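You operate a simulated robot arm through the tools that you are given. There is no shell and no other tool. Be economical: measure what you need, move in short steps, check, and stop when the job is done.

The job below is to be done with a simulated robot arm. You get a single attempt, and the scene is never put back.

## Task
Put the purple-cap bottle on the shaker table beside the shaker. Fetch the brown-cap bottle and stand it on top of the purple box. Take the brown-cap vial and leave it on the bench in front of the bath. Take the blue-cap log vial on the shaker table in front of the shaker and put it away on the bench behind the lettered rack. Take the green-head probe and leave it on the top of the small table. Take the small flask and put it on the shaker table beside the shaker. Open the white drawer under the press, take the small white-cap bottle and leave it in the inside of the white drawer under the press, then shut the press. Take the yellow-cap bottle and leave it on the bench beyond the small grey unit. Take the black-cap vial marked "D" from the top of the prep bench and put it on the top of the side table. Fetch the yellow-cap tube and stand it on the green mat. Push the top drawer of the grey cabinet shut. The order is free. Set down upright: purple-cap bottle, brown-cap bottle, brown-cap vial, blue-cap log vial, small flask, small white-cap bottle, yellow-cap bottle, black-cap vial, yellow-cap tube.
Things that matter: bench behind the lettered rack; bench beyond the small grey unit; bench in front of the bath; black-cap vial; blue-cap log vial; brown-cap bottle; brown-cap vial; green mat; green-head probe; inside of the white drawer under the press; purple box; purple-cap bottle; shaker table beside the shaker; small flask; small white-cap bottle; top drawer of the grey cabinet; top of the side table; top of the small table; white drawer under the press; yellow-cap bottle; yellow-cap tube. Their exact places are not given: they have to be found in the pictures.

It is judged by the outcome, as a careful person would: the job done as asked, and still so three seconds after it is handed in. It fails if anything else is knocked over, pushed out of place, dropped, spilled or broken. A push-on lid holds only when it is set on centred and level and pressed home; a screw cap is set on level and turned clockwise until tight.

## Robot
A 7-joint arm with a vacuum gripper on a trunk, on a base that drives. Base frame: it is fixed to the floor where the robot stands at the start and does not move with it; the origin is under the middle of the robot, x ahead of it, y to its left, z up. Lengths are in m, angles in rad, forces in N, time in s.
Its first joint turns from -2.897 to 2.897 rad. Places, roughly: bench behind the lettered rack [-1.5, -1.3, 0.9]; bench beyond the small grey unit (48x12 cm) [-1.08, -0.9, 0.9]; bench in front of the bath (17x60 cm) [-0.9, 0.56, 0.9]; black-cap vial [0.5, -2.25, 1]; blue-cap log vial [0.5, 1.25, 1]; brown-cap bottle [0.5, 0, 1]; brown-cap vial (4x4x8 cm) [0.5, 0.2, 0.9]; green mat (19x16 cm) [0.66, 0.28, 0.9]; green-head probe (4x4x18 cm) [1.1, -0.4, 1]; inside of the white drawer under the press [-1.3, -1.8, 0.7]; purple box [0.75, 1.25, 1]; purple-cap bottle [0.5, 0, 1]; shaker table beside the shaker (60x25 cm) [0.8, 0.84, 0.9]; small flask (7x7x11 cm) [0.8, 0.3, 0.9]; small white-cap bottle (6x6x10 cm) [0.9, 0.6, 0.9]; top drawer of the grey cabinet [0.5, 2, 0.7]; top of the side table [0.8, 0.3, 0.9]; top of the small table (14x33 cm) [0.9, -3.24, 0.7]; white drawer under the press [-1.2, -1.8, 0.7]; yellow-cap bottle [1, 0.75, 1]; yellow-cap tube (5x5x12 cm) [0.4, 2.8, 1]. Payload 1.06 kg.
Tool frame: the origin (TCP) lies in the middle of the cups' lips, and z points out of the cups. The gripper has 1 cup of 0.024 m across, covering 0.024 by 0.024 m (tool x, y); the bellows give 0.008 m. With the vacuum on, a cup seals on a smooth face that it is pressed against (1 to 4 N); it does not hold porous or soft things. The pull reaches 23 N.
Orientation is told as [roll, pitch, yaw] about the base's x, y, z axes, in that order, counted from this pose: with the cups facing straight down, the tool's x points along the base's -x, its y along +y and its z along -z.

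## Interface
- The arm moves only by the tool drive_tool. Its arguments are lists of equal length, an entry for each row: "delta_pos": the shift along the tool's x, y, z in m, a list of three; "turn": the turn, a rotation vector about the tool's x, y, z in rad, a list of three; "valve": the vacuum: 1 switches it on, 0 off. In form: {"delta_pos": [[x, y, z], ...], "turn": [[rx, ry, rz], ...], "valve": [valve, ...]}. A call has 1 to 20 rows; each row shifts and turns the commanded pose from where the row before left it, along the tool's axes as they then stand. Rows are played at 5 a second. More than 0.05 m and 0.15 rad between two rows, or a gripper value outside its range, and nothing of the call is played. A pose out of reach is approached as far as the arm can. The call stops where the force on the tool passes 40 N (or 10 N more than at its start, if that is more) or the arm is blocked; 0.2 s more then pass. The pull builds up within a second once a cup has sealed. Time passes only in rows, and 0.2 s behind the last, so rows that do not move give it time. It gives the time, the measured TCP pose, the force on the tool (base axes) and the pull of the vacuum at its end, in the units of the frame above (readings bear some noise), with the torque about the TCP (base axes, N m) and any sound that the robot's microphone picked up.
- Cameras (640 x 400 px; columns grow to the right, rows downward): "scene" is now at [0.1083, 0.2654, 1.4457]; the picture's right is [0.99, -0.15, 0.00], its down [-0.14, -0.92, -0.36] and it looks along [0.06, 0.36, -0.93] (base axes); focal length 214 px, centre (320, 200). "wrist" rides on the gripper at [0.078, 0.019, -0.096] in the tool frame; the picture's right is [-0.24, 0.97, 0.00], its down [-0.71, -0.17, -0.69] and it looks along [-0.67, -0.16, 0.73] (tool axes); focal length 243 px, centre (320, 200).
- camera(camera): a new picture of that camera. No time passes.
- steer(legs): drives the robot by 1 to 6 legs, each [ahead, left, turn to the left] in m, m and rad, along the robot's own axes; the way and the turn of a leg run together, so that a leg with both is an arc; at most 1.5 m and 3.142 rad a leg. The arm and the cameras ride along, it lands a little off, and it stops where it bumps. It gives what a move gives.
- head_to(pan, tilt): turns the head with the scene camera to pan (to the left, within 2.094 rad either way) and tilt (down, from -0.506 to 1.204), counted from straight ahead of the robot. It gives what a move gives.
- point_at(camera, pixels): for up to 12 pixels [column, row] of the newest picture of that camera ("zoom" is the newest enlarged one), the place [x, y, z] in the base frame of the surface seen there, good to about 0.003 m. No time passes.
- inspect(camera, box): a new picture of the part [left, top, right, bottom] of that camera's present view, enlarged. No time passes.
- finish_job(): hands the job in; it is judged then, once.

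Go step by step. Measure first, check grasps and placings, and put right what went wrong. The budget is 371 turns and 316 pictures, counting those below and the enlarged ones. Unless the task says otherwise, let go and move clear before handing in, and close with one line.

The tools are called after "Emit:" as name(argument=value, ...) on one line, values as JSON. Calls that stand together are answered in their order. drive_tool: Moves the arm, as the interface text tells. Its arguments: {"type":"object","properties":{"delta_pos":{"type":"array","items":{"type":"array","items":{"type":"number"}}},"turn":{"type":"array","items":{"type":"array","items":{"type":"number"}}},"valve":{"type":"array","items":{"type":"number"}}},"required":["delta_pos","turn","valve"]} The other tools are called the same way: steer (legs) drives the base; head_to (pan, tilt) turns the head that bears the scene camera; camera (camera) takes a picture; point_at (camera, pixels) gives the place of the surface under pixels of a picture; inspect (camera, box) takes an enlarged picture of a part of a camera's view; finish_job () hands the job in.

At the start:

```text
clock: 0.0
tcp_pos: [0.2876, 0.3134, 1.1686]
ee_rot: [0.001, 0.0, 0.0]
wrist_force: [0.3, 0.4, -1.0]
ft_torque: [-0.01, 0.01, -0.02]
pull: 0.0
robot x, y, heading: [0.0019, -0.0001, 0.003]
head pan, tilt: [1.417, 1.201]
```

scene: 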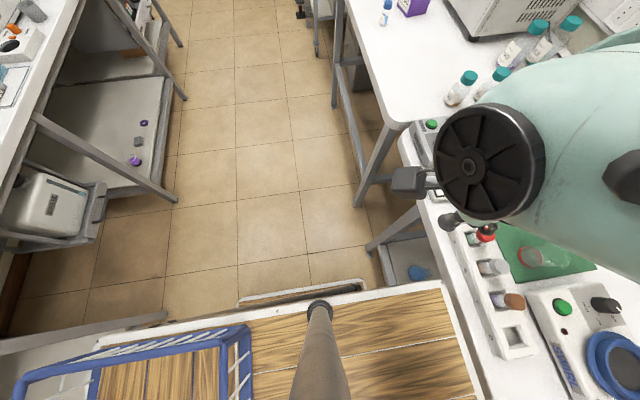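
wrist: 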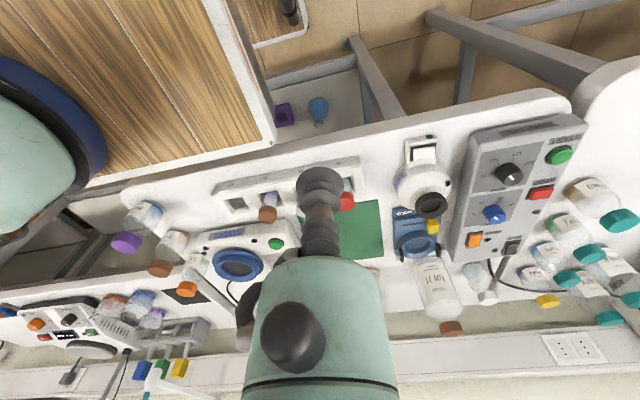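

The first pictures show a bench ahead of the robot and a shaker table to the left. I will look round with the head.

Emit:
head_to(pan=0.0, tilt=0.7)

Emit:
camera(camera="scene")

Emit:
head_to(pan=1.0, tilt=0.6)

Emit:
camera(camera="scene")

Emit:
head_to(pan=2.09, tilt=0.6)

Emit:
camera(camera="scene")

Emit:
head_to(pan=-1.0, tilt=0.6)

Emit:
camera(camera="scene")

Emit:
head_to(pan=-2.09, tilt=0.6)

Emit:
camera(camera="scene")

```text
clock: 1.5
tcp_pos: [0.2871, 0.3136, 1.168]
ee_rot: [0.0, -0.001, 0.002]
wrist_force: [-0.8, -0.5, -0.6]
ft_torque: [-0.03, 0.0, -0.02]
pull: 0.1
robot x, y, heading: [0.0012, 0.0029, -0.0]
head pan, tilt: [0.0, 0.7]
```

```text
313 pictures are left
```

scene: 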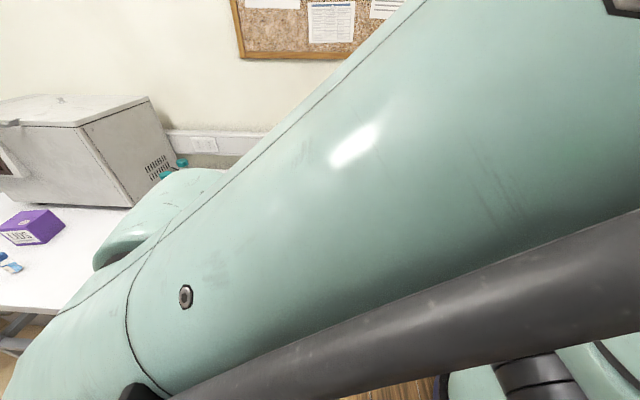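

```text
clock: 2.8
tcp_pos: [0.2879, 0.3134, 1.1679]
ee_rot: [0.0, 0.001, 0.0]
wrist_force: [-0.2, 0.1, 0.3]
ft_torque: [0.02, 0.04, 0.0]
pull: 0.2
robot x, y, heading: [0.001, 0.0005, -0.002]
head pan, tilt: [1.0, 0.6]
```

```text
312 pictures are left
```

scene: 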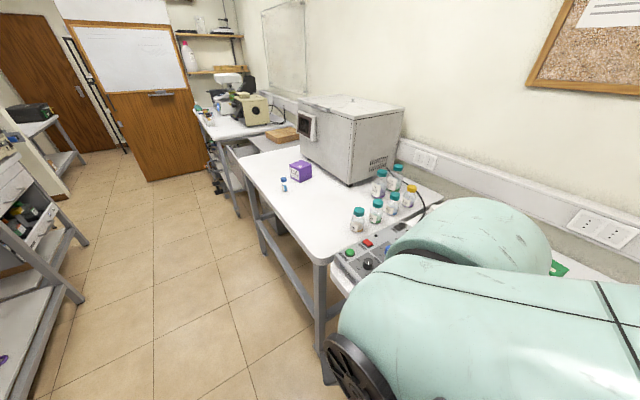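

```text
clock: 4.1
tcp_pos: [0.2875, 0.3145, 1.1671]
ee_rot: [-0.001, -0.001, -0.001]
wrist_force: [0.6, 1.1, 0.4]
ft_torque: [0.02, -0.03, 0.02]
pull: 0.0
robot x, y, heading: [0.0019, -0.0002, 0.001]
head pan, tilt: [2.089, 0.6]
```

```text
311 pictures are left
```

scene: 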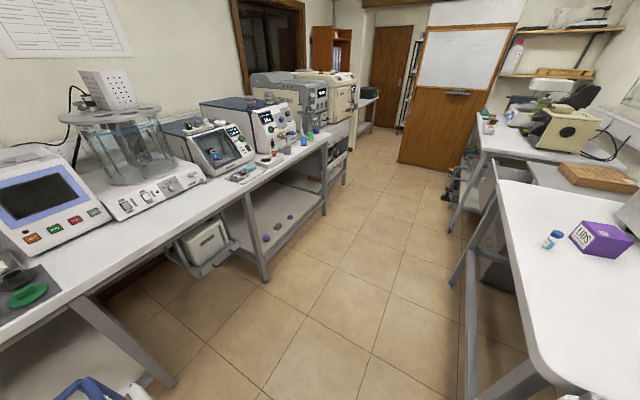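

```text
clock: 6.8
tcp_pos: [0.2877, 0.3146, 1.1683]
ee_rot: [0.0, -0.002, 0.0]
wrist_force: [-0.6, -0.1, -1.2]
ft_torque: [0.01, -0.04, 0.0]
pull: 0.1
robot x, y, heading: [-0.0007, -0.0028, -0.003]
head pan, tilt: [-1.0, 0.6]
```

```text
310 pictures are left
```

scene: 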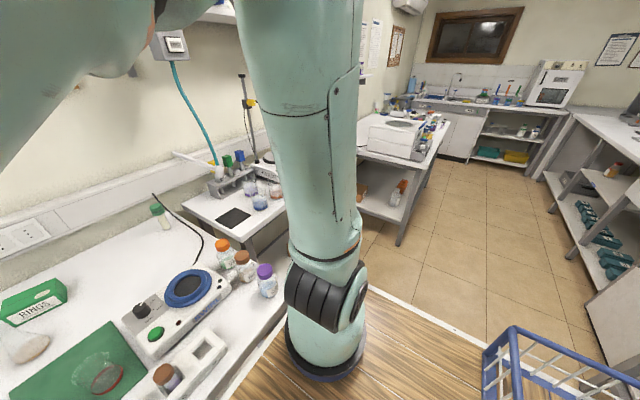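

```text
clock: 8.1
tcp_pos: [0.288, 0.3156, 1.1682]
ee_rot: [0.0, 0.0, 0.0]
wrist_force: [-0.2, 0.6, -0.1]
ft_torque: [0.02, -0.05, -0.03]
pull: 0.1
robot x, y, heading: [0.0023, -0.0003, 0.006]
head pan, tilt: [-2.089, 0.6]
```

```text
309 pictures are left
```

scene: 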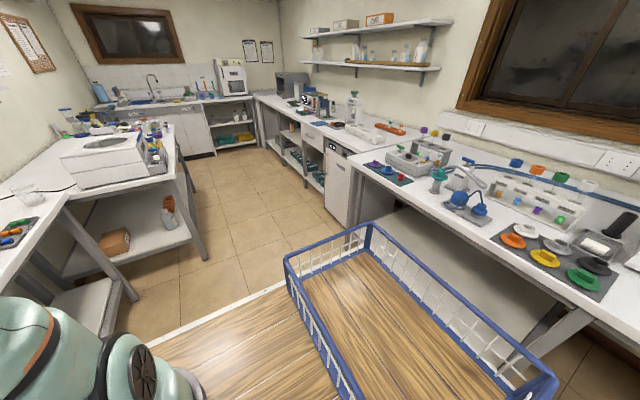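

The arm hides part of the bench ahead. I will look at it from several pans and measure.

Emit:
head_to(pan=-0.75, tilt=1.0)

Emit:
camera(camera="scene")

Emit:
inspect(camera="wrist", box=[100, 150, 420, 350])

Emit:
inspect(camera="wrist", box=[320, 130, 640, 330])

```text
clock: 9.6
tcp_pos: [0.2897, 0.3142, 1.1653]
ee_rot: [-0.002, 0.001, -0.006]
wrist_force: [0.2, -0.3, 0.4]
ft_torque: [0.0, 0.0, -0.01]
pull: 0.0
robot x, y, heading: [0.0008, 0.0033, 0.001]
head pan, tilt: [-0.75, 1.0]
```

```text
308 pictures are left
```

scene: 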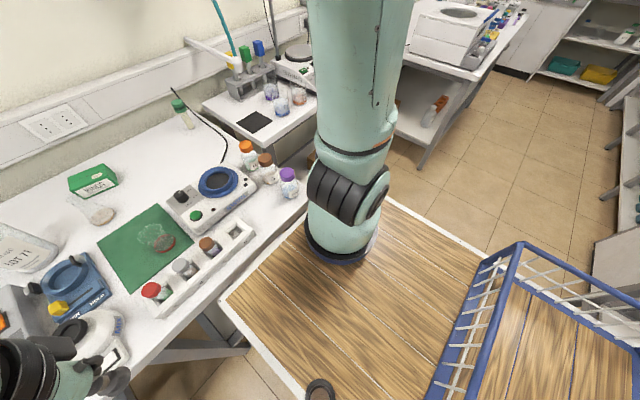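

```text
2.00 times, centred on (260, 250) of wrist
```

zoom: 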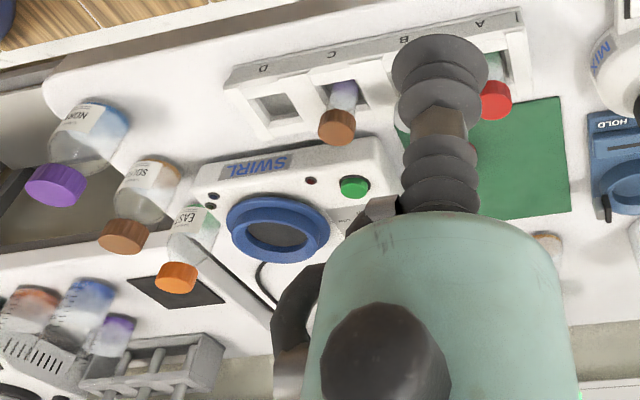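

```text
2.00 times, centred on (480, 230) of wrist
```

zoom: 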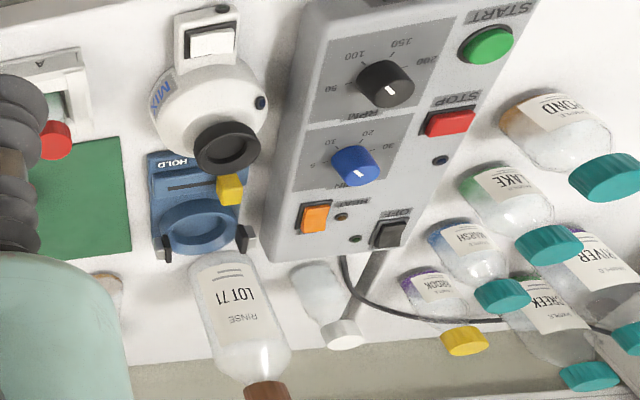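

I can see the purple-cap (288,173), brown-cap (266,160) and orange-cap bottles, the brown-cap vial in the rack (209,243), the flask (97,210) and the mat. I measure them.

Emit:
point_at(camera="scene", pixels=[[288, 173], [265, 158], [246, 146], [208, 242], [184, 267], [151, 289], [97, 210], [157, 237], [150, 205], [176, 100], [253, 122], [305, 175]])

Emit:
inspect(camera="scene", box=[40, 120, 320, 320])

Emit:
head_to(pan=0.75, tilt=0.8)

Emit:
camera(camera="scene")

```text
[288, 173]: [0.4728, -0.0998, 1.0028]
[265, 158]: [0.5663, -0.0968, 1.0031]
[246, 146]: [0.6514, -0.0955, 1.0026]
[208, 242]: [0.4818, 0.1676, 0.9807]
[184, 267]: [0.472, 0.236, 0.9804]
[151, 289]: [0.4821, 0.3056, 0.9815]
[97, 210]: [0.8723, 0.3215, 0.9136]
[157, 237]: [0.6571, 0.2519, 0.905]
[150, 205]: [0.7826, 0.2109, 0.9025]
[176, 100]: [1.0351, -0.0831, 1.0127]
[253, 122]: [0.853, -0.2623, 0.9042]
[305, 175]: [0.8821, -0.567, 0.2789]
```

```text
2.00 times, centred on (180, 220) of scene
```

zoom: 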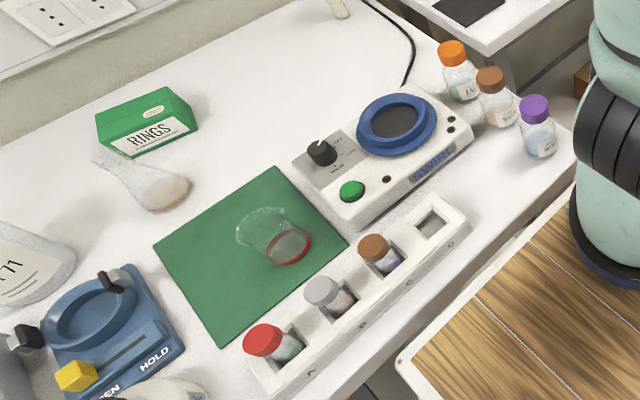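

```text
clock: 11.2
tcp_pos: [0.2905, 0.3143, 1.1689]
ee_rot: [0.003, 0.001, -0.011]
wrist_force: [1.4, -0.6, 0.0]
ft_torque: [0.01, -0.02, -0.03]
pull: 0.0
robot x, y, heading: [0.0012, -0.0025, -0.003]
head pan, tilt: [0.75, 0.799]
```

```text
304 pictures are left
```

scene: 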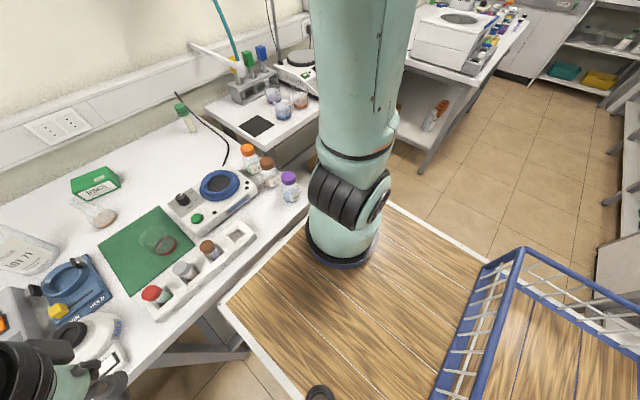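

The last picture looks unchanged though the head reports 0.75, so I take it again.

Emit:
camera(camera="scene")

```text
303 pictures are left
```

scene: 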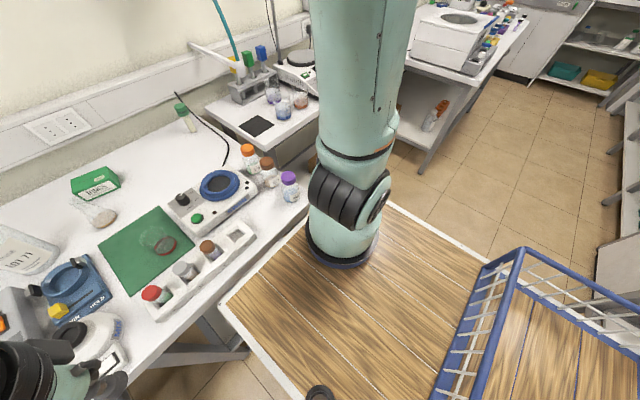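

The view still shows the right side. I command the head again.

Emit:
head_to(pan=0.8, tilt=0.9)

Emit:
camera(camera="scene")

```text
clock: 11.9
tcp_pos: [0.2909, 0.3139, 1.1664]
ee_rot: [-0.001, 0.0, -0.011]
wrist_force: [0.3, -0.5, 0.3]
ft_torque: [0.03, -0.01, 0.01]
pull: 0.1
robot x, y, heading: [0.0015, 0.006, 0.002]
head pan, tilt: [0.799, 0.901]
```

```text
302 pictures are left
```

scene: 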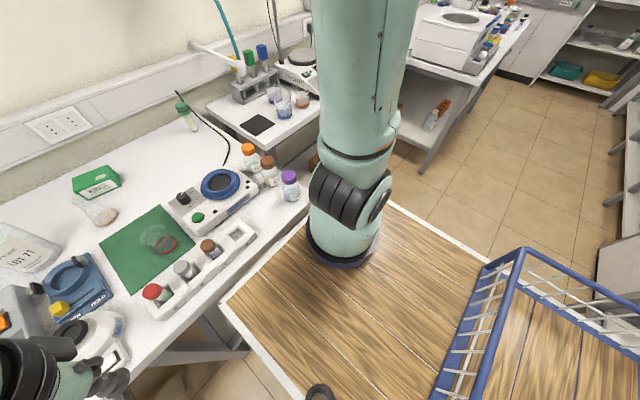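

The scene picture still does not follow. I test with another angle and check the wrist view.

Emit:
head_to(pan=-1.5, tilt=0.5)

Emit:
camera(camera="scene")

Emit:
camera(camera="wrist")

```text
clock: 14.0
tcp_pos: [0.2867, 0.3135, 1.1683]
ee_rot: [0.0, 0.001, 0.002]
wrist_force: [-0.1, -0.5, -0.6]
ft_torque: [0.0, -0.02, -0.04]
pull: 0.0
robot x, y, heading: [-0.0036, -0.0004, -0.002]
head pan, tilt: [-1.499, 0.499]
```

```text
301 pictures are left
```

scene: 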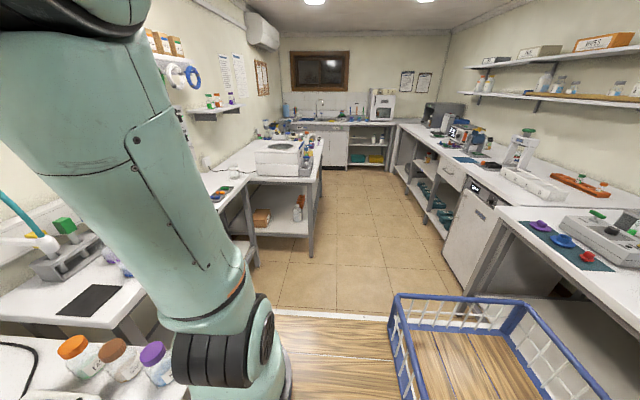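

```text
300 pictures are left
```

wrist: 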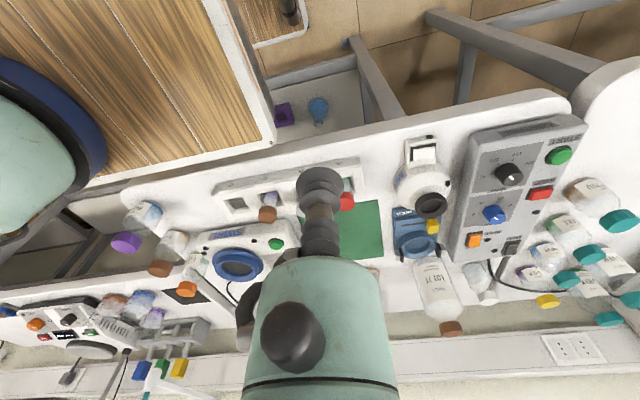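

The head follows now. I try left once more.

Emit:
head_to(pan=1.2, tilt=0.9)

Emit:
camera(camera="scene")

```text
clock: 16.4
tcp_pos: [0.2877, 0.3141, 1.1679]
ee_rot: [0.001, 0.0, 0.0]
wrist_force: [-0.1, -1.0, -0.3]
ft_torque: [0.0, -0.01, 0.0]
pull: 0.0
robot x, y, heading: [-0.0011, -0.0002, 0.002]
head pan, tilt: [1.201, 0.901]
```

```text
299 pictures are left
```

scene: 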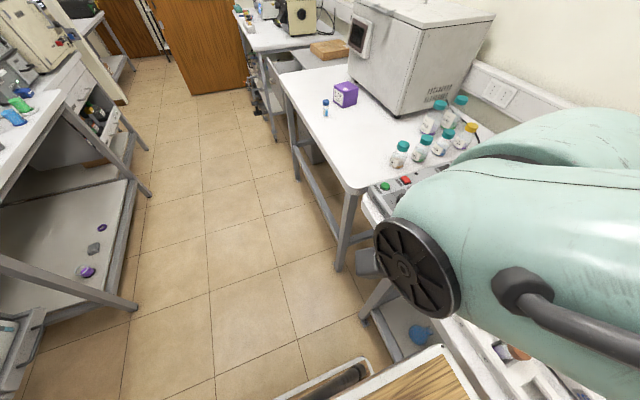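

Left works now. I measure the shaker table items.

Emit:
point_at(camera="scene", pixels=[[325, 101], [343, 88], [403, 146], [424, 139], [440, 105], [447, 133], [461, 100], [471, 128], [396, 113], [350, 190], [405, 180], [390, 185]])

Emit:
inspect(camera="scene", box=[280, 60, 520, 210])

```text
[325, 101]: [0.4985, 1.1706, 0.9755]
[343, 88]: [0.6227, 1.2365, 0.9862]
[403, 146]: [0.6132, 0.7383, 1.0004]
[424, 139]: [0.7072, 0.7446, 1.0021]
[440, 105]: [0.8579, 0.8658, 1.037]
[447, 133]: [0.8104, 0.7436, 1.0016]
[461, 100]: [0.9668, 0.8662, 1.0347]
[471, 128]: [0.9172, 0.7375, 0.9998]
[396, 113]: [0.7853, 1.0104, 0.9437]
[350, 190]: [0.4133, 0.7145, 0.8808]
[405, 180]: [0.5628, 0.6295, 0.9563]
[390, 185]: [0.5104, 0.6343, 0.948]
```

```text
2.67 times, centred on (400, 135) of scene
```

zoom: 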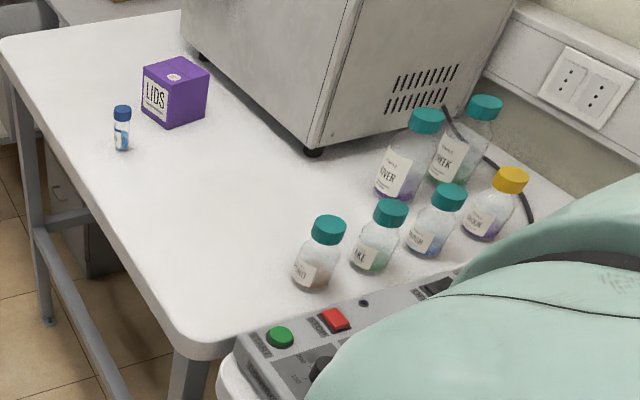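

I locate the arm's own base column to know the reach centre.

Emit:
head_to(pan=-1.2, tilt=1.2)

Emit:
camera(camera="scene")

Emit:
head_to(pan=2.09, tilt=1.0)

Emit:
camera(camera="scene")

```text
clock: 18.6
tcp_pos: [0.288, 0.3109, 1.1658]
ee_rot: [-0.006, -0.001, -0.005]
wrist_force: [0.5, 0.5, 0.6]
ft_torque: [0.03, -0.01, 0.01]
pull: 0.0
robot x, y, heading: [-0.0004, 0.0011, 0.002]
head pan, tilt: [-1.201, 1.201]
```

```text
297 pictures are left
```

scene: 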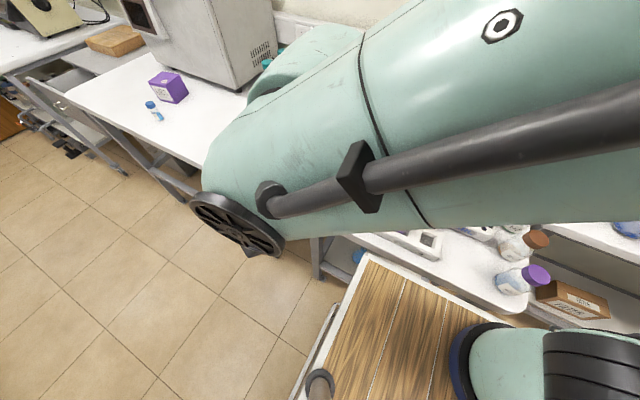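

```text
clock: 21.4
tcp_pos: [0.2876, 0.3139, 1.1682]
ee_rot: [-0.001, 0.0, -0.001]
wrist_force: [0.8, 0.0, -0.1]
ft_torque: [-0.02, 0.02, 0.0]
pull: 0.0
robot x, y, heading: [-0.0022, 0.0039, 0.001]
head pan, tilt: [2.089, 1.0]
```

```text
296 pictures are left
```

scene: 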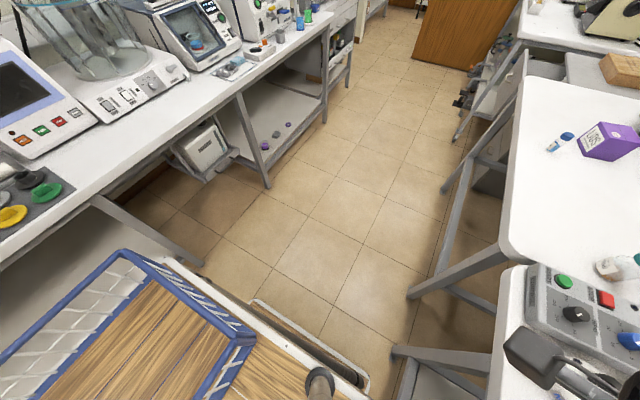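

The previous picture seems to have been taken with the head stuck. I will step the head and repeat.

Emit:
head_to(pan=-1.2, tilt=0.6)

Emit:
head_to(pan=-1.2, tilt=1.2)

Emit:
camera(camera="scene")

```text
clock: 24.2
tcp_pos: [0.2867, 0.3129, 1.1684]
ee_rot: [-0.001, 0.001, -0.001]
wrist_force: [0.7, -0.2, 0.2]
ft_torque: [-0.01, -0.01, -0.02]
pull: 0.2
robot x, y, heading: [0.0003, -0.0001, -0.001]
head pan, tilt: [-1.201, 0.6]
```

```text
clock: 25.2
tcp_pos: [0.2875, 0.3145, 1.1671]
ee_rot: [0.0, 0.001, -0.001]
wrist_force: [0.8, 0.3, -0.2]
ft_torque: [-0.06, 0.01, -0.02]
pull: 0.0
robot x, y, heading: [0.0034, -0.001, 0.004]
head pan, tilt: [-1.201, 1.201]
```

```text
295 pictures are left
```

scene: 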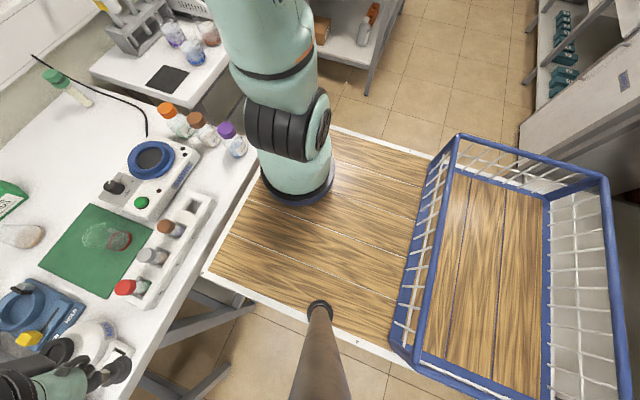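

Now a clean view: arm base ring near (297,185), deck corners and basket visible. I measure the footprint.

Emit:
point_at(camera="scene", pixels=[[297, 203], [262, 175], [333, 175], [205, 270], [330, 125], [388, 355], [457, 140], [600, 185], [420, 372], [318, 306], [500, 250], [245, 240]])

```text
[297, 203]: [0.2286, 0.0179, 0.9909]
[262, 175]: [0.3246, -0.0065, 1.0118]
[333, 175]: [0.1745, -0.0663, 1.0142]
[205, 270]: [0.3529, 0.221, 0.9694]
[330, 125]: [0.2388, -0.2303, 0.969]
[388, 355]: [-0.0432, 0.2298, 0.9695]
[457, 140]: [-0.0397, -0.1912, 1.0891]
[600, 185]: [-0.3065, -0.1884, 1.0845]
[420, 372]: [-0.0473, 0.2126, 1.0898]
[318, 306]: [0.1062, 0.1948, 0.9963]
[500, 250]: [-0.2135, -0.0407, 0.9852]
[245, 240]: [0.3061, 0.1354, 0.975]
```

The arm stands on a deck (z 0.97) near (0.26,-0.06), with a basket behind. I survey the rest with the head at other pans.

Emit:
head_to(pan=-2.09, tilt=0.7)

Emit:
camera(camera="scene")

Emit:
point_at(camera="scene", pixels=[[540, 370], [470, 290], [370, 190], [205, 205], [60, 250], [190, 240], [330, 225], [280, 150], [330, 90], [110, 150], [190, 120], [445, 210]])

Emit:
inspect(camera="scene", box=[240, 40, 480, 190])

Emit:
inspect(camera="scene", box=[0, 40, 240, 190])

```text
clock: 26.4
tcp_pos: [0.2866, 0.3141, 1.1674]
ee_rot: [0.0, 0.001, 0.0]
wrist_force: [-0.2, 0.8, -0.1]
ft_torque: [0.01, 0.02, 0.01]
pull: 0.0
robot x, y, heading: [0.0016, -0.0002, 0.002]
head pan, tilt: [-2.089, 0.7]
```

```text
294 pictures are left
```

scene: 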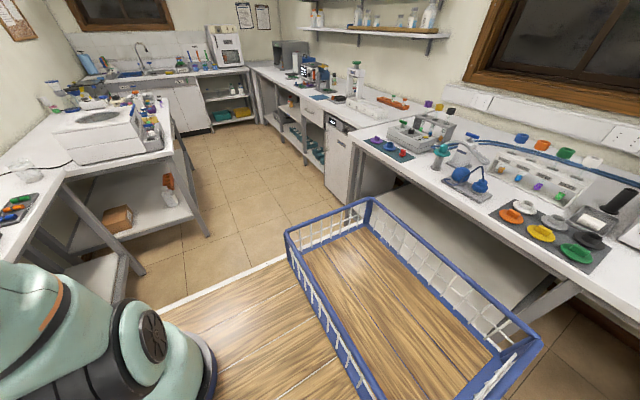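

```text
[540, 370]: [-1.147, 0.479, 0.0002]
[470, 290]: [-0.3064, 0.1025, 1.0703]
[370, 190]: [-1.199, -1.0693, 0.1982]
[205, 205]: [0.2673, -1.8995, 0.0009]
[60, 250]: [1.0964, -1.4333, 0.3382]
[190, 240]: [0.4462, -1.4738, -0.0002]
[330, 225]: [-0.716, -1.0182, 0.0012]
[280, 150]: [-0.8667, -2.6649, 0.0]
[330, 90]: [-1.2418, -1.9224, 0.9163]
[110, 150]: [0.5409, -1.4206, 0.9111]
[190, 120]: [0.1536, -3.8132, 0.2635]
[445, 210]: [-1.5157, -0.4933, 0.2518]
```

```text
2.67 times, centred on (360, 115) of scene
```

zoom: 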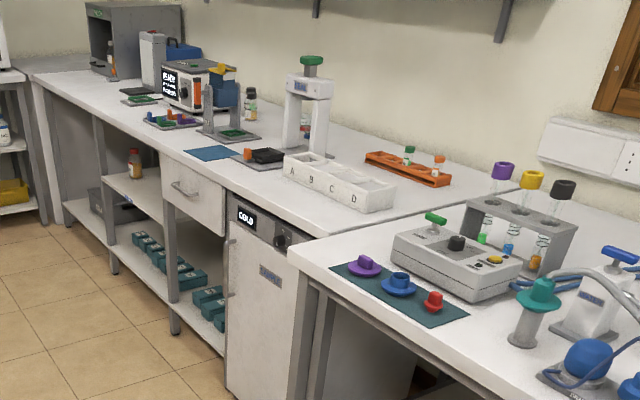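

```text
2.67 times, centred on (120, 115) of scene
```

zoom: 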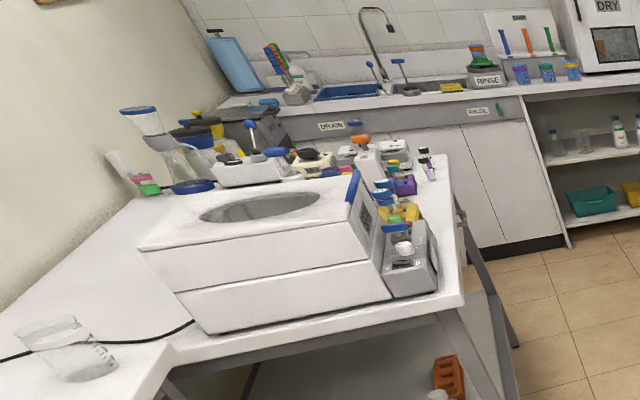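

I have the rough layout. First I look left-behind for the bath and the edge of that bench.

Emit:
head_to(pan=2.09, tilt=0.6)

Emit:
camera(camera="scene")

Emit:
point_at(camera="scene", pixels=[[70, 295], [210, 215], [170, 215], [130, 218], [205, 178], [320, 145], [100, 240], [240, 170], [60, 285], [20, 320], [285, 150], [200, 200]])

Emit:
inspect(camera="scene", box=[0, 60, 360, 285])

Emit:
inspect(camera="scene", box=[400, 40, 640, 190])

```text
clock: 29.8
tcp_pos: [0.2873, 0.3133, 1.1683]
ee_rot: [-0.001, 0.0, -0.001]
wrist_force: [0.5, 0.4, 0.4]
ft_torque: [0.02, -0.03, 0.0]
pull: 0.1
robot x, y, heading: [0.002, 0.0011, 0.002]
head pan, tilt: [2.089, 0.6]
```

```text
291 pictures are left
```

scene: 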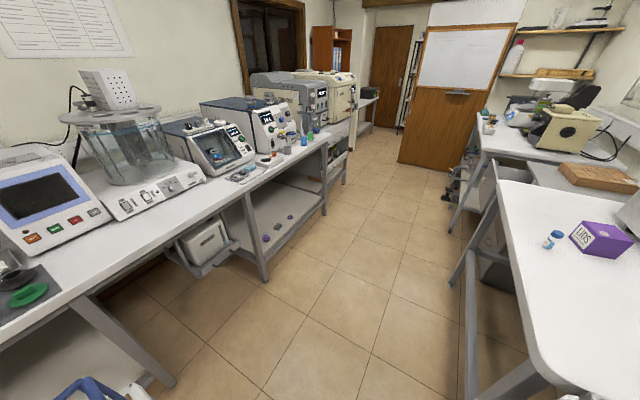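

```text
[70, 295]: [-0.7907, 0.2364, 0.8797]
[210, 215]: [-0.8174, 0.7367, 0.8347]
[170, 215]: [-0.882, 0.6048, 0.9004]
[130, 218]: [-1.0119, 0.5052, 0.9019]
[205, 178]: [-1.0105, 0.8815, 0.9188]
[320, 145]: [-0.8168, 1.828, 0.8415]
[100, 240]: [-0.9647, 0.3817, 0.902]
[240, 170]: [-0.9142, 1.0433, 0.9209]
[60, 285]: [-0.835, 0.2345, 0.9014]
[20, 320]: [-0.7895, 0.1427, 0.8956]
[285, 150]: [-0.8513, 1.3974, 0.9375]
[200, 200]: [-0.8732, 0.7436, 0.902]
```

```text
1.78 times, centred on (180, 172) of scene
```

zoom: 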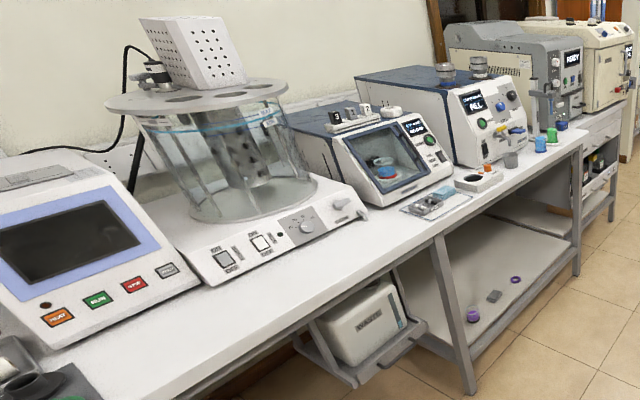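

```text
2.67 times, centred on (520, 115) of scene
```

zoom: 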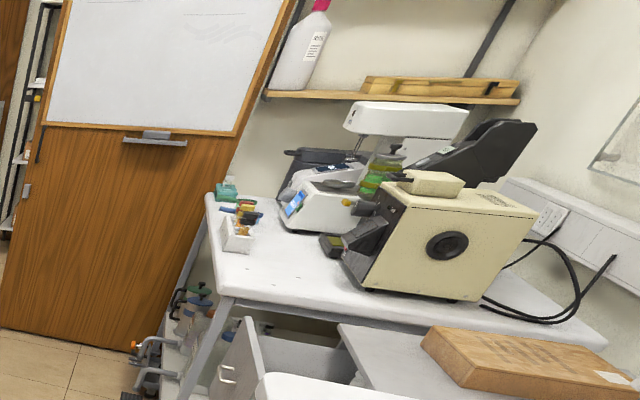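

The left bench's edge is x=-0.79 and the corridor is about 1.2 m wide. I back off 0.3 m so the front things of the side table come in reach.

Emit:
steer(legs=[[-0.28, 0, 0]])

Emit:
head_to(pan=-0.2, tilt=0.9)

Emit:
camera(camera="scene")

Emit:
camera(camera="wrist")

```text
clock: 31.7
tcp_pos: [0.0085, 0.3144, 1.1686]
ee_rot: [0.0, 0.001, 0.0]
wrist_force: [-0.6, -0.8, 0.5]
ft_torque: [0.01, -0.02, 0.01]
pull: 0.2
robot x, y, heading: [-0.2809, 0.0, -0.004]
head pan, tilt: [2.089, 0.6]
```

```text
clock: 33.9
tcp_pos: [0.0094, 0.3122, 1.1666]
ee_rot: [0.001, 0.0, -0.002]
wrist_force: [-0.3, -0.7, -0.6]
ft_torque: [0.03, 0.0, -0.01]
pull: 0.1
robot x, y, heading: [-0.282, -0.0039, -0.003]
head pan, tilt: [-0.201, 0.901]
```

```text
288 pictures are left
```

scene: 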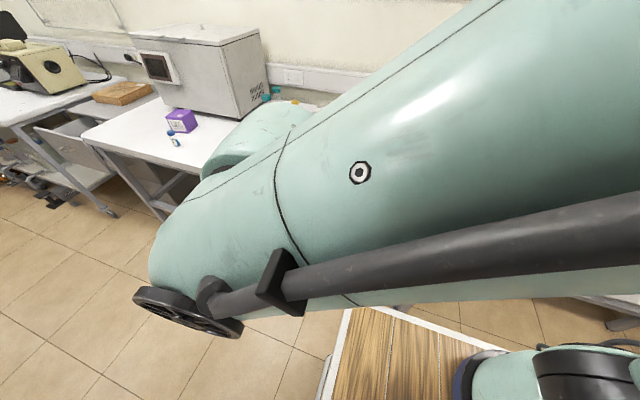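

```text
287 pictures are left
```

wrist: 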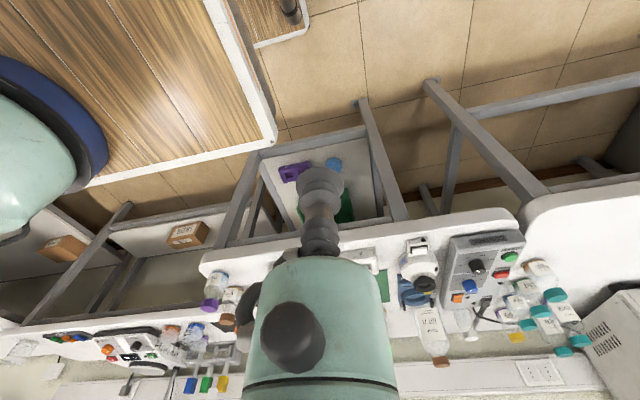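

The vial is at about (0.482,0.168,0.98). I move the TCP above it at z 1.10.

Emit:
drive_tool(delta_pos=[[-0.0473, -0.0145, 0.003], [-0.0473, -0.0145, 0.003], [-0.0473, -0.0145, 0.003], [-0.0473, -0.0145, 0.003], [-0.0473, -0.0145, 0.003], [-0.0473, -0.0145, 0.003], [-0.0473, -0.0145, 0.003], [-0.0473, -0.0145, 0.003], [-0.0473, -0.0145, 0.003], [-0.0473, -0.0145, 0.003], [0, 0, 0.035], [0, 0, 0]], turn=[[0, 0, 0], [0, 0, 0], [0, 0, 0], [0, 0, 0], [0, 0, 0], [0, 0, 0], [0, 0, 0], [0, 0, 0], [0, 0, 0], [0, 0, 0], [0, 0, 0], [0, 0, 0]], valve=[0, 0, 0, 0, 0, 0, 0, 0, 0, 0, 0, 0])

Emit:
camera(camera="wrist")

Emit:
head_to(pan=-0.3, tilt=0.9)

Emit:
camera(camera="scene")

```text
clock: 36.5
tcp_pos: [0.4811, 0.1688, 1.1022]
ee_rot: [0.001, -0.001, 0.001]
wrist_force: [-0.1, 0.7, -0.2]
ft_torque: [0.0, 0.0, -0.01]
pull: 0.0
robot x, y, heading: [-0.2772, -0.001, -0.0]
head pan, tilt: [-0.201, 0.901]
```

```text
286 pictures are left
```

wrist: 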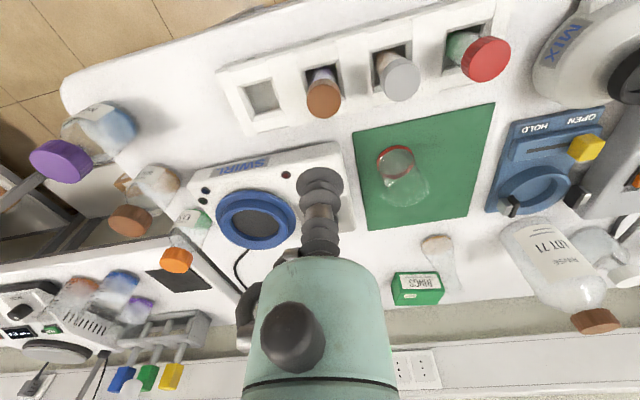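

```text
clock: 37.1
tcp_pos: [0.4824, 0.1698, 1.1028]
ee_rot: [0.0, 0.0, 0.002]
wrist_force: [0.0, 0.0, -0.7]
ft_torque: [0.01, 0.01, 0.01]
pull: 0.0
robot x, y, heading: [-0.2807, -0.0048, -0.001]
head pan, tilt: [-0.3, 0.901]
```

```text
285 pictures are left
```

scene: 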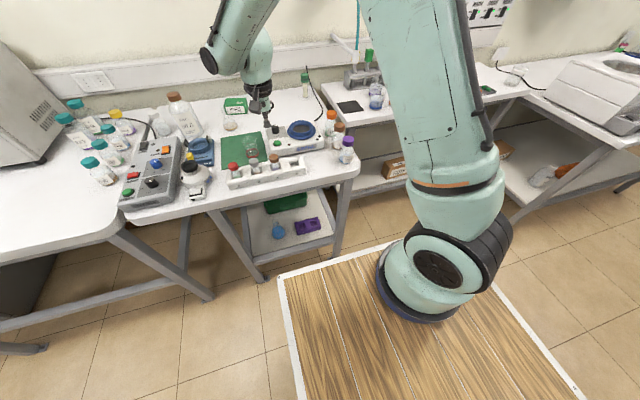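

The brown vial cap shows at (323,98), right where a point 0.12 m below the cup should be. I confirm by measuring, then descend.

Emit:
point_at(camera="wrist", pixels=[[323, 98], [60, 160], [128, 222], [178, 262], [438, 255], [395, 167], [600, 320], [405, 175]])

Emit:
point_at(camera="scene", pixels=[[185, 120], [200, 158], [115, 116], [304, 77], [350, 108], [545, 85], [400, 262], [280, 275], [570, 385]])

Emit:
inspect(camera="scene", box=[40, 60, 360, 260])

```text
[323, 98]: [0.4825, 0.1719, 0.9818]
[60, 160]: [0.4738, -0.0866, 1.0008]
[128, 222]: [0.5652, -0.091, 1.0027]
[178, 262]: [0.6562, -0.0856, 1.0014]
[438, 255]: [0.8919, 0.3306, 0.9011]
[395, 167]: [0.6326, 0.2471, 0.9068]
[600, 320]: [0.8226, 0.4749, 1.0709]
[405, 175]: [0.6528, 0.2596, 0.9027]
```

```text
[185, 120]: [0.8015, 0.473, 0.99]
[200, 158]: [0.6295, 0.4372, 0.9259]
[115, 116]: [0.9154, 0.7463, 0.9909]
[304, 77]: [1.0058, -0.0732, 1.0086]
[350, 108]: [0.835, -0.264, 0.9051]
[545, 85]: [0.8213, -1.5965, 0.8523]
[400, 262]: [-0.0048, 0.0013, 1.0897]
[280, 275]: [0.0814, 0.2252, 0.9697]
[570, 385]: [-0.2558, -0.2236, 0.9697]
```

```text
2.00 times, centred on (200, 160) of scene
```

zoom: 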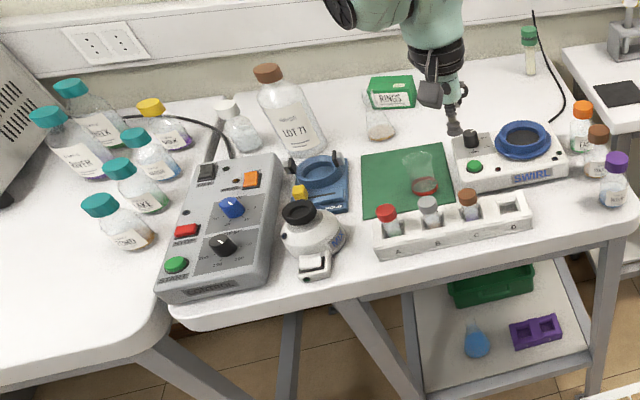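

The cap centre is (0.4825,0.170,0.982), straight below the cup. I descend with the vacuum on.

Emit:
drive_tool(delta_pos=[[0, 0, 0.05], [0, 0, 0.045], [0, 0, 0.02], [0, 0, 0.005], [0, 0, 0.003], [0, 0, 0], [0, 0, 0], [0, 0, 0]], turn=[[0, 0, 0], [0, 0, 0], [0, 0, 0], [0, 0, 0], [0, 0, 0], [0, 0, 0], [0, 0, 0], [0, 0, 0]], valve=[0, 0, 1, 1, 1, 1, 1, 1])

```text
clock: 38.9
tcp_pos: [0.4812, 0.1688, 0.9796]
ee_rot: [-0.001, 0.0, 0.001]
wrist_force: [-0.1, -0.7, 1.4]
ft_torque: [0.0, 0.02, 0.02]
pull: 0.0
robot x, y, heading: [-0.2773, -0.0018, -0.002]
head pan, tilt: [-0.3, 0.901]
```

Contact is light (1.4 N) and not yet sealed, so I press a little more.

Emit:
drive_tool(delta_pos=[[0, 0, 0.002], [0, 0, 0.001], [0, 0, 0], [0, 0, 0], [0, 0, 0], [0, 0, 0]], turn=[[0, 0, 0], [0, 0, 0], [0, 0, 0], [0, 0, 0], [0, 0, 0], [0, 0, 0]], valve=[1, 1, 1, 1, 1, 1])

```text
clock: 40.3
tcp_pos: [0.4812, 0.1696, 0.9765]
ee_rot: [-0.001, 0.0, -0.001]
wrist_force: [-0.3, -0.6, 3.3]
ft_torque: [0.01, 0.01, 0.0]
pull: 0.0
robot x, y, heading: [-0.2797, -0.0034, -0.001]
head pan, tilt: [-0.3, 0.901]
```

Still no pull at 3.3 N. I look at the contact closely.

Emit:
inspect(camera="wrist", box=[240, 120, 400, 220])

Emit:
drive_tool(delta_pos=[[0, 0, 0.001], [0, 0, 0], [0, 0, 0], [0, 0, 0], [0, 0, 0], [0, 0, 0], [0, 0, 0]], turn=[[0, 0, 0], [0, 0, 0], [0, 0, 0], [0, 0, 0], [0, 0, 0], [0, 0, 0], [0, 0, 0]], valve=[1, 1, 1, 1, 1, 1, 1])

```text
4.00 times, centred on (320, 170) of wrist
```

zoom: 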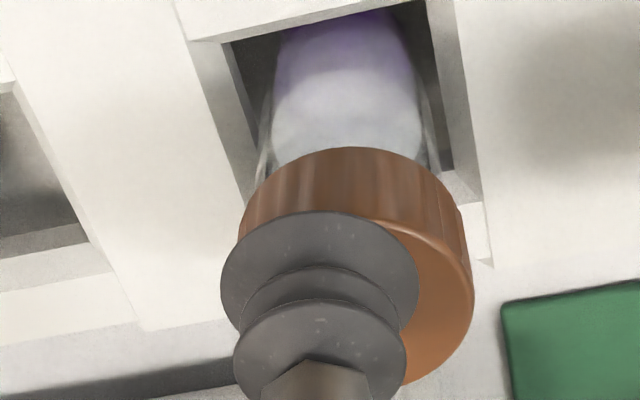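

```text
clock: 41.9
tcp_pos: [0.4813, 0.1685, 0.9754]
ee_rot: [0.0, 0.0, 0.001]
wrist_force: [0.1, 0.3, 3.6]
ft_torque: [0.0, -0.03, -0.03]
pull: 0.1
robot x, y, heading: [-0.2766, 0.0003, 0.001]
head pan, tilt: [-0.3, 0.901]
```

The cup sits off the cap's middle, toward -x and -y by about 5 mm each. I lift, shift and press again.

Emit:
drive_tool(delta_pos=[[0, 0, -0.012], [-0.005, 0.006, 0], [0, 0, 0.006], [0, 0, 0.003], [0, 0, 0.001], [0, 0, 0], [0, 0, 0], [0, 0, 0]], turn=[[0, 0, 0], [0, 0, 0], [0, 0, 0], [0, 0, 0], [0, 0, 0], [0, 0, 0], [0, 0, 0], [0, 0, 0]], valve=[0, 0, 1, 1, 1, 1, 1, 1])

Emit:
inspect(camera="wrist", box=[240, 120, 400, 220])

```text
clock: 43.7
tcp_pos: [0.487, 0.1748, 0.9796]
ee_rot: [-0.001, -0.001, 0.0]
wrist_force: [1.3, 1.0, 10.7]
ft_torque: [-0.01, -0.07, -0.01]
pull: 22.8
robot x, y, heading: [-0.2828, 0.0001, 0.003]
head pan, tilt: [-0.3, 0.901]
```

```text
4.00 times, centred on (320, 170) of wrist
```

zoom: 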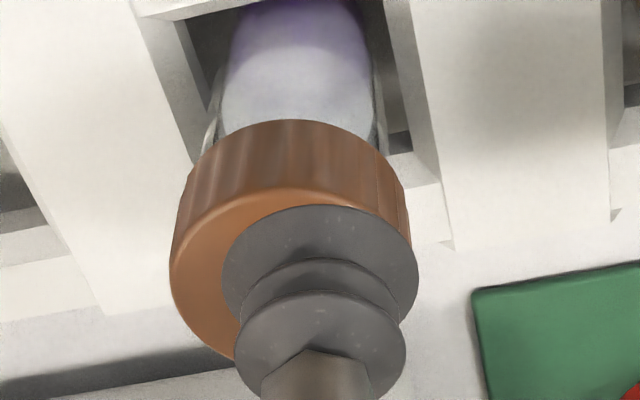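

Sealed with 22.8 N. I lift the vial straight out.

Emit:
drive_tool(delta_pos=[[0, 0, -0.01], [0, 0, -0.02], [0, 0, -0.03], [0, 0, -0.03], [0, 0, -0.04], [0, 0, -0.04], [0, 0, 0]], turn=[[0, 0, 0], [0, 0, 0], [0, 0, 0], [0, 0, 0], [0, 0, 0], [0, 0, 0], [0, 0, 0]], valve=[1, 1, 1, 1, 1, 1, 1])

Emit:
camera(camera="wrist")

```text
clock: 45.3
tcp_pos: [0.4865, 0.1754, 1.1488]
ee_rot: [0.0, 0.001, 0.001]
wrist_force: [-0.7, 0.5, -0.4]
ft_torque: [-0.04, -0.01, 0.01]
pull: 22.8
robot x, y, heading: [-0.2764, -0.0052, -0.003]
head pan, tilt: [-0.3, 0.901]
```

```text
281 pictures are left
```

wrist: 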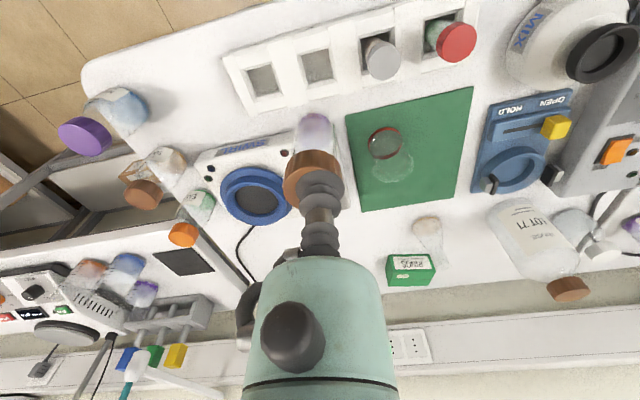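

The vial hangs straight. I retract to the stow pose (beside the deck) and turn the robot left by 90°.

Emit:
drive_tool(delta_pos=[[0.0477, 0.0138, -0.003], [0.0477, 0.0138, -0.003], [0.0477, 0.0138, -0.003], [0.0477, 0.0138, -0.003], [0.0477, 0.0138, -0.003], [0.0477, 0.0138, -0.003], [0.0477, 0.0138, -0.003], [0.0477, 0.0138, -0.003], [0.0477, 0.0138, -0.003], [0.0477, 0.0138, -0.003], [0, 0, 0]], turn=[[0, 0, 0], [0, 0, 0], [0, 0, 0], [0, 0, 0], [0, 0, 0], [0, 0, 0], [0, 0, 0], [0, 0, 0], [0, 0, 0], [0, 0, 0], [0, 0, 0]], valve=[1, 1, 1, 1, 1, 1, 1, 1, 1, 1, 1])

Emit:
steer(legs=[[0.06, 0, 0], [0, 0, 1.5708]])

Emit:
head_to(pan=1.2, tilt=0.8)

Emit:
camera(camera="scene")

```text
clock: 47.7
tcp_pos: [0.0095, 0.3124, 1.1792]
ee_rot: [0.0, 0.0, 0.003]
wrist_force: [-0.2, -0.5, -0.7]
ft_torque: [-0.02, -0.02, 0.06]
pull: 23.4
robot x, y, heading: [-0.2742, 0.001, -0.001]
head pan, tilt: [-0.3, 0.901]
```

```text
clock: 52.5
tcp_pos: [-0.532, 0.2882, 1.1783]
ee_rot: [0.001, 0.001, 1.57]
wrist_force: [0.3, 0.6, 0.3]
ft_torque: [0.0, 0.05, 0.01]
pull: 23.3
robot x, y, heading: [-0.219, 0.0024, 1.567]
head pan, tilt: [-0.3, 0.901]
```

```text
clock: 54.1
tcp_pos: [-0.5311, 0.2871, 1.1796]
ee_rot: [-0.001, 0.0, 1.573]
wrist_force: [0.5, -1.1, -0.3]
ft_torque: [0.01, -0.04, -0.01]
pull: 22.3
robot x, y, heading: [-0.2179, -0.0002, 1.567]
head pan, tilt: [1.201, 0.799]
```

```text
280 pictures are left
```

scene: 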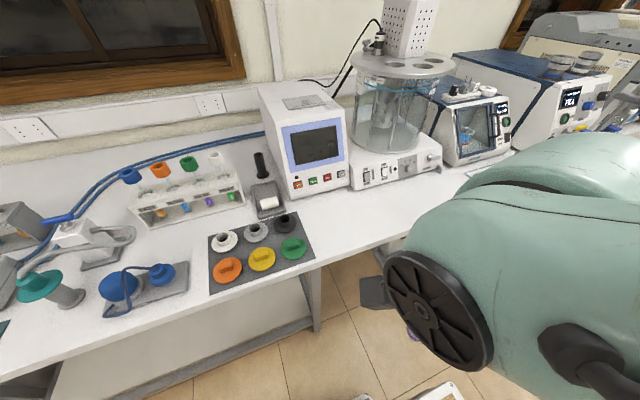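

The bath (glass vessel) front panel is at (385,175). I measure the free strip in front of it.

Emit:
point_at(camera="scene", pixels=[[360, 188], [440, 166], [370, 205], [400, 195], [360, 240], [400, 228], [330, 215], [420, 200], [385, 100]])

Emit:
camera(camera="wrist")

```text
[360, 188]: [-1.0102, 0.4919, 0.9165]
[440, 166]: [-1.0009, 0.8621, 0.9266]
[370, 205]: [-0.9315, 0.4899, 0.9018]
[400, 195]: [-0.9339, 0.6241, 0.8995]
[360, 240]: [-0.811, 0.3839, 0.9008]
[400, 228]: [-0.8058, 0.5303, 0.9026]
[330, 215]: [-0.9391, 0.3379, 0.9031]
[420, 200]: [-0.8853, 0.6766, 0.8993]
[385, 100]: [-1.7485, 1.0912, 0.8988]
```

```text
279 pictures are left
```

wrist: 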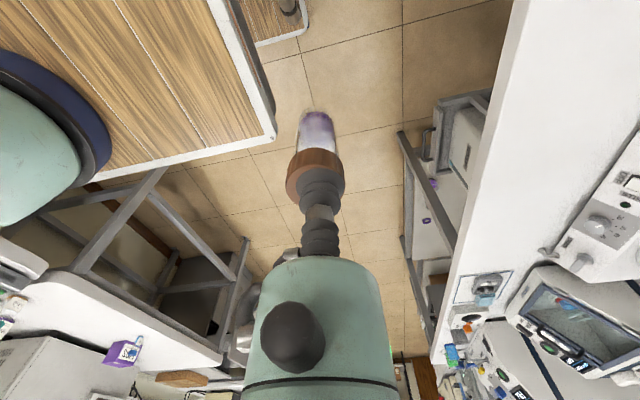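

I'll put the vial at (-0.90,0.62), moving there high and then lowering to about 2 cm above the bench.

Emit:
drive_tool(delta_pos=[[-0.0303, 0.0335, 0], [-0.0303, 0.0335, 0], [-0.0303, 0.0335, 0], [-0.0303, 0.0335, 0], [-0.0303, 0.0335, 0], [-0.0303, 0.0335, 0], [-0.0303, 0.0335, 0], [-0.0303, 0.0335, 0], [-0.0303, 0.0335, 0], [-0.0303, 0.0335, 0], [-0.0303, 0.0335, 0], [0, 0, 0.05], [0, 0, 0.05], [0, 0, 0.05], [0, 0, 0.02], [0, 0, 0]], turn=[[0, 0, 0], [0, 0, 0], [0, 0, 0], [0, 0, 0], [0, 0, 0], [0, 0, 0], [0, 0, 0], [0, 0, 0], [0, 0, 0], [0, 0, 0], [0, 0, 0], [0, 0, 0], [0, 0, 0], [0, 0, 0], [0, 0, 0], [0, 0, 0]], valve=[1, 1, 1, 1, 1, 1, 1, 1, 1, 1, 1, 1, 1, 1, 1, 1])

Emit:
camera(camera="wrist")

Emit:
camera(camera="scene")

```text
clock: 57.5
tcp_pos: [-0.8493, 0.5832, 1.0029]
ee_rot: [0.001, -0.002, 1.571]
wrist_force: [-0.2, 0.1, -1.0]
ft_torque: [-0.01, 0.01, -0.02]
pull: 22.8
out of reach, approached as far as the arm can: row 10, 11
robot x, y, heading: [-0.2193, 0.0038, 1.568]
head pan, tilt: [1.201, 0.799]
```

```text
278 pictures are left
```

wrist: 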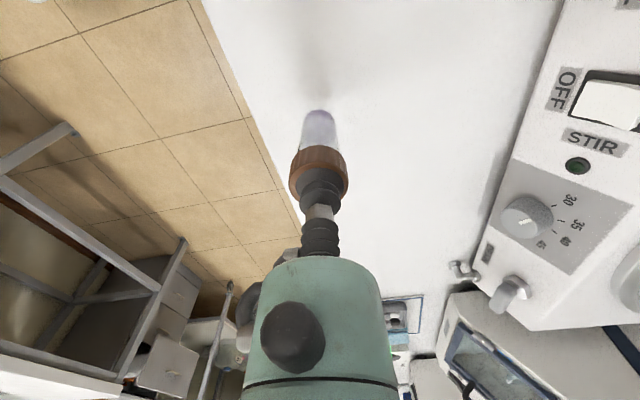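

```text
277 pictures are left
```

scene: 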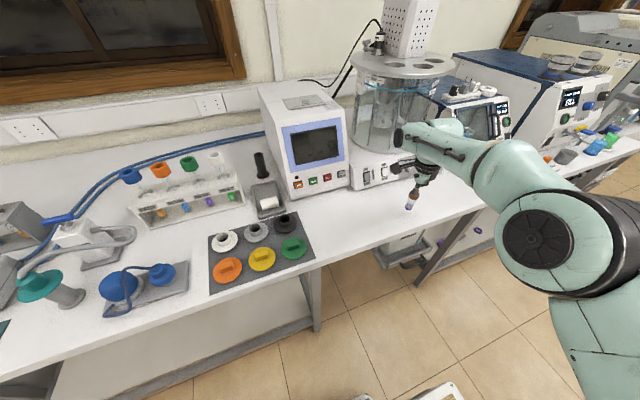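

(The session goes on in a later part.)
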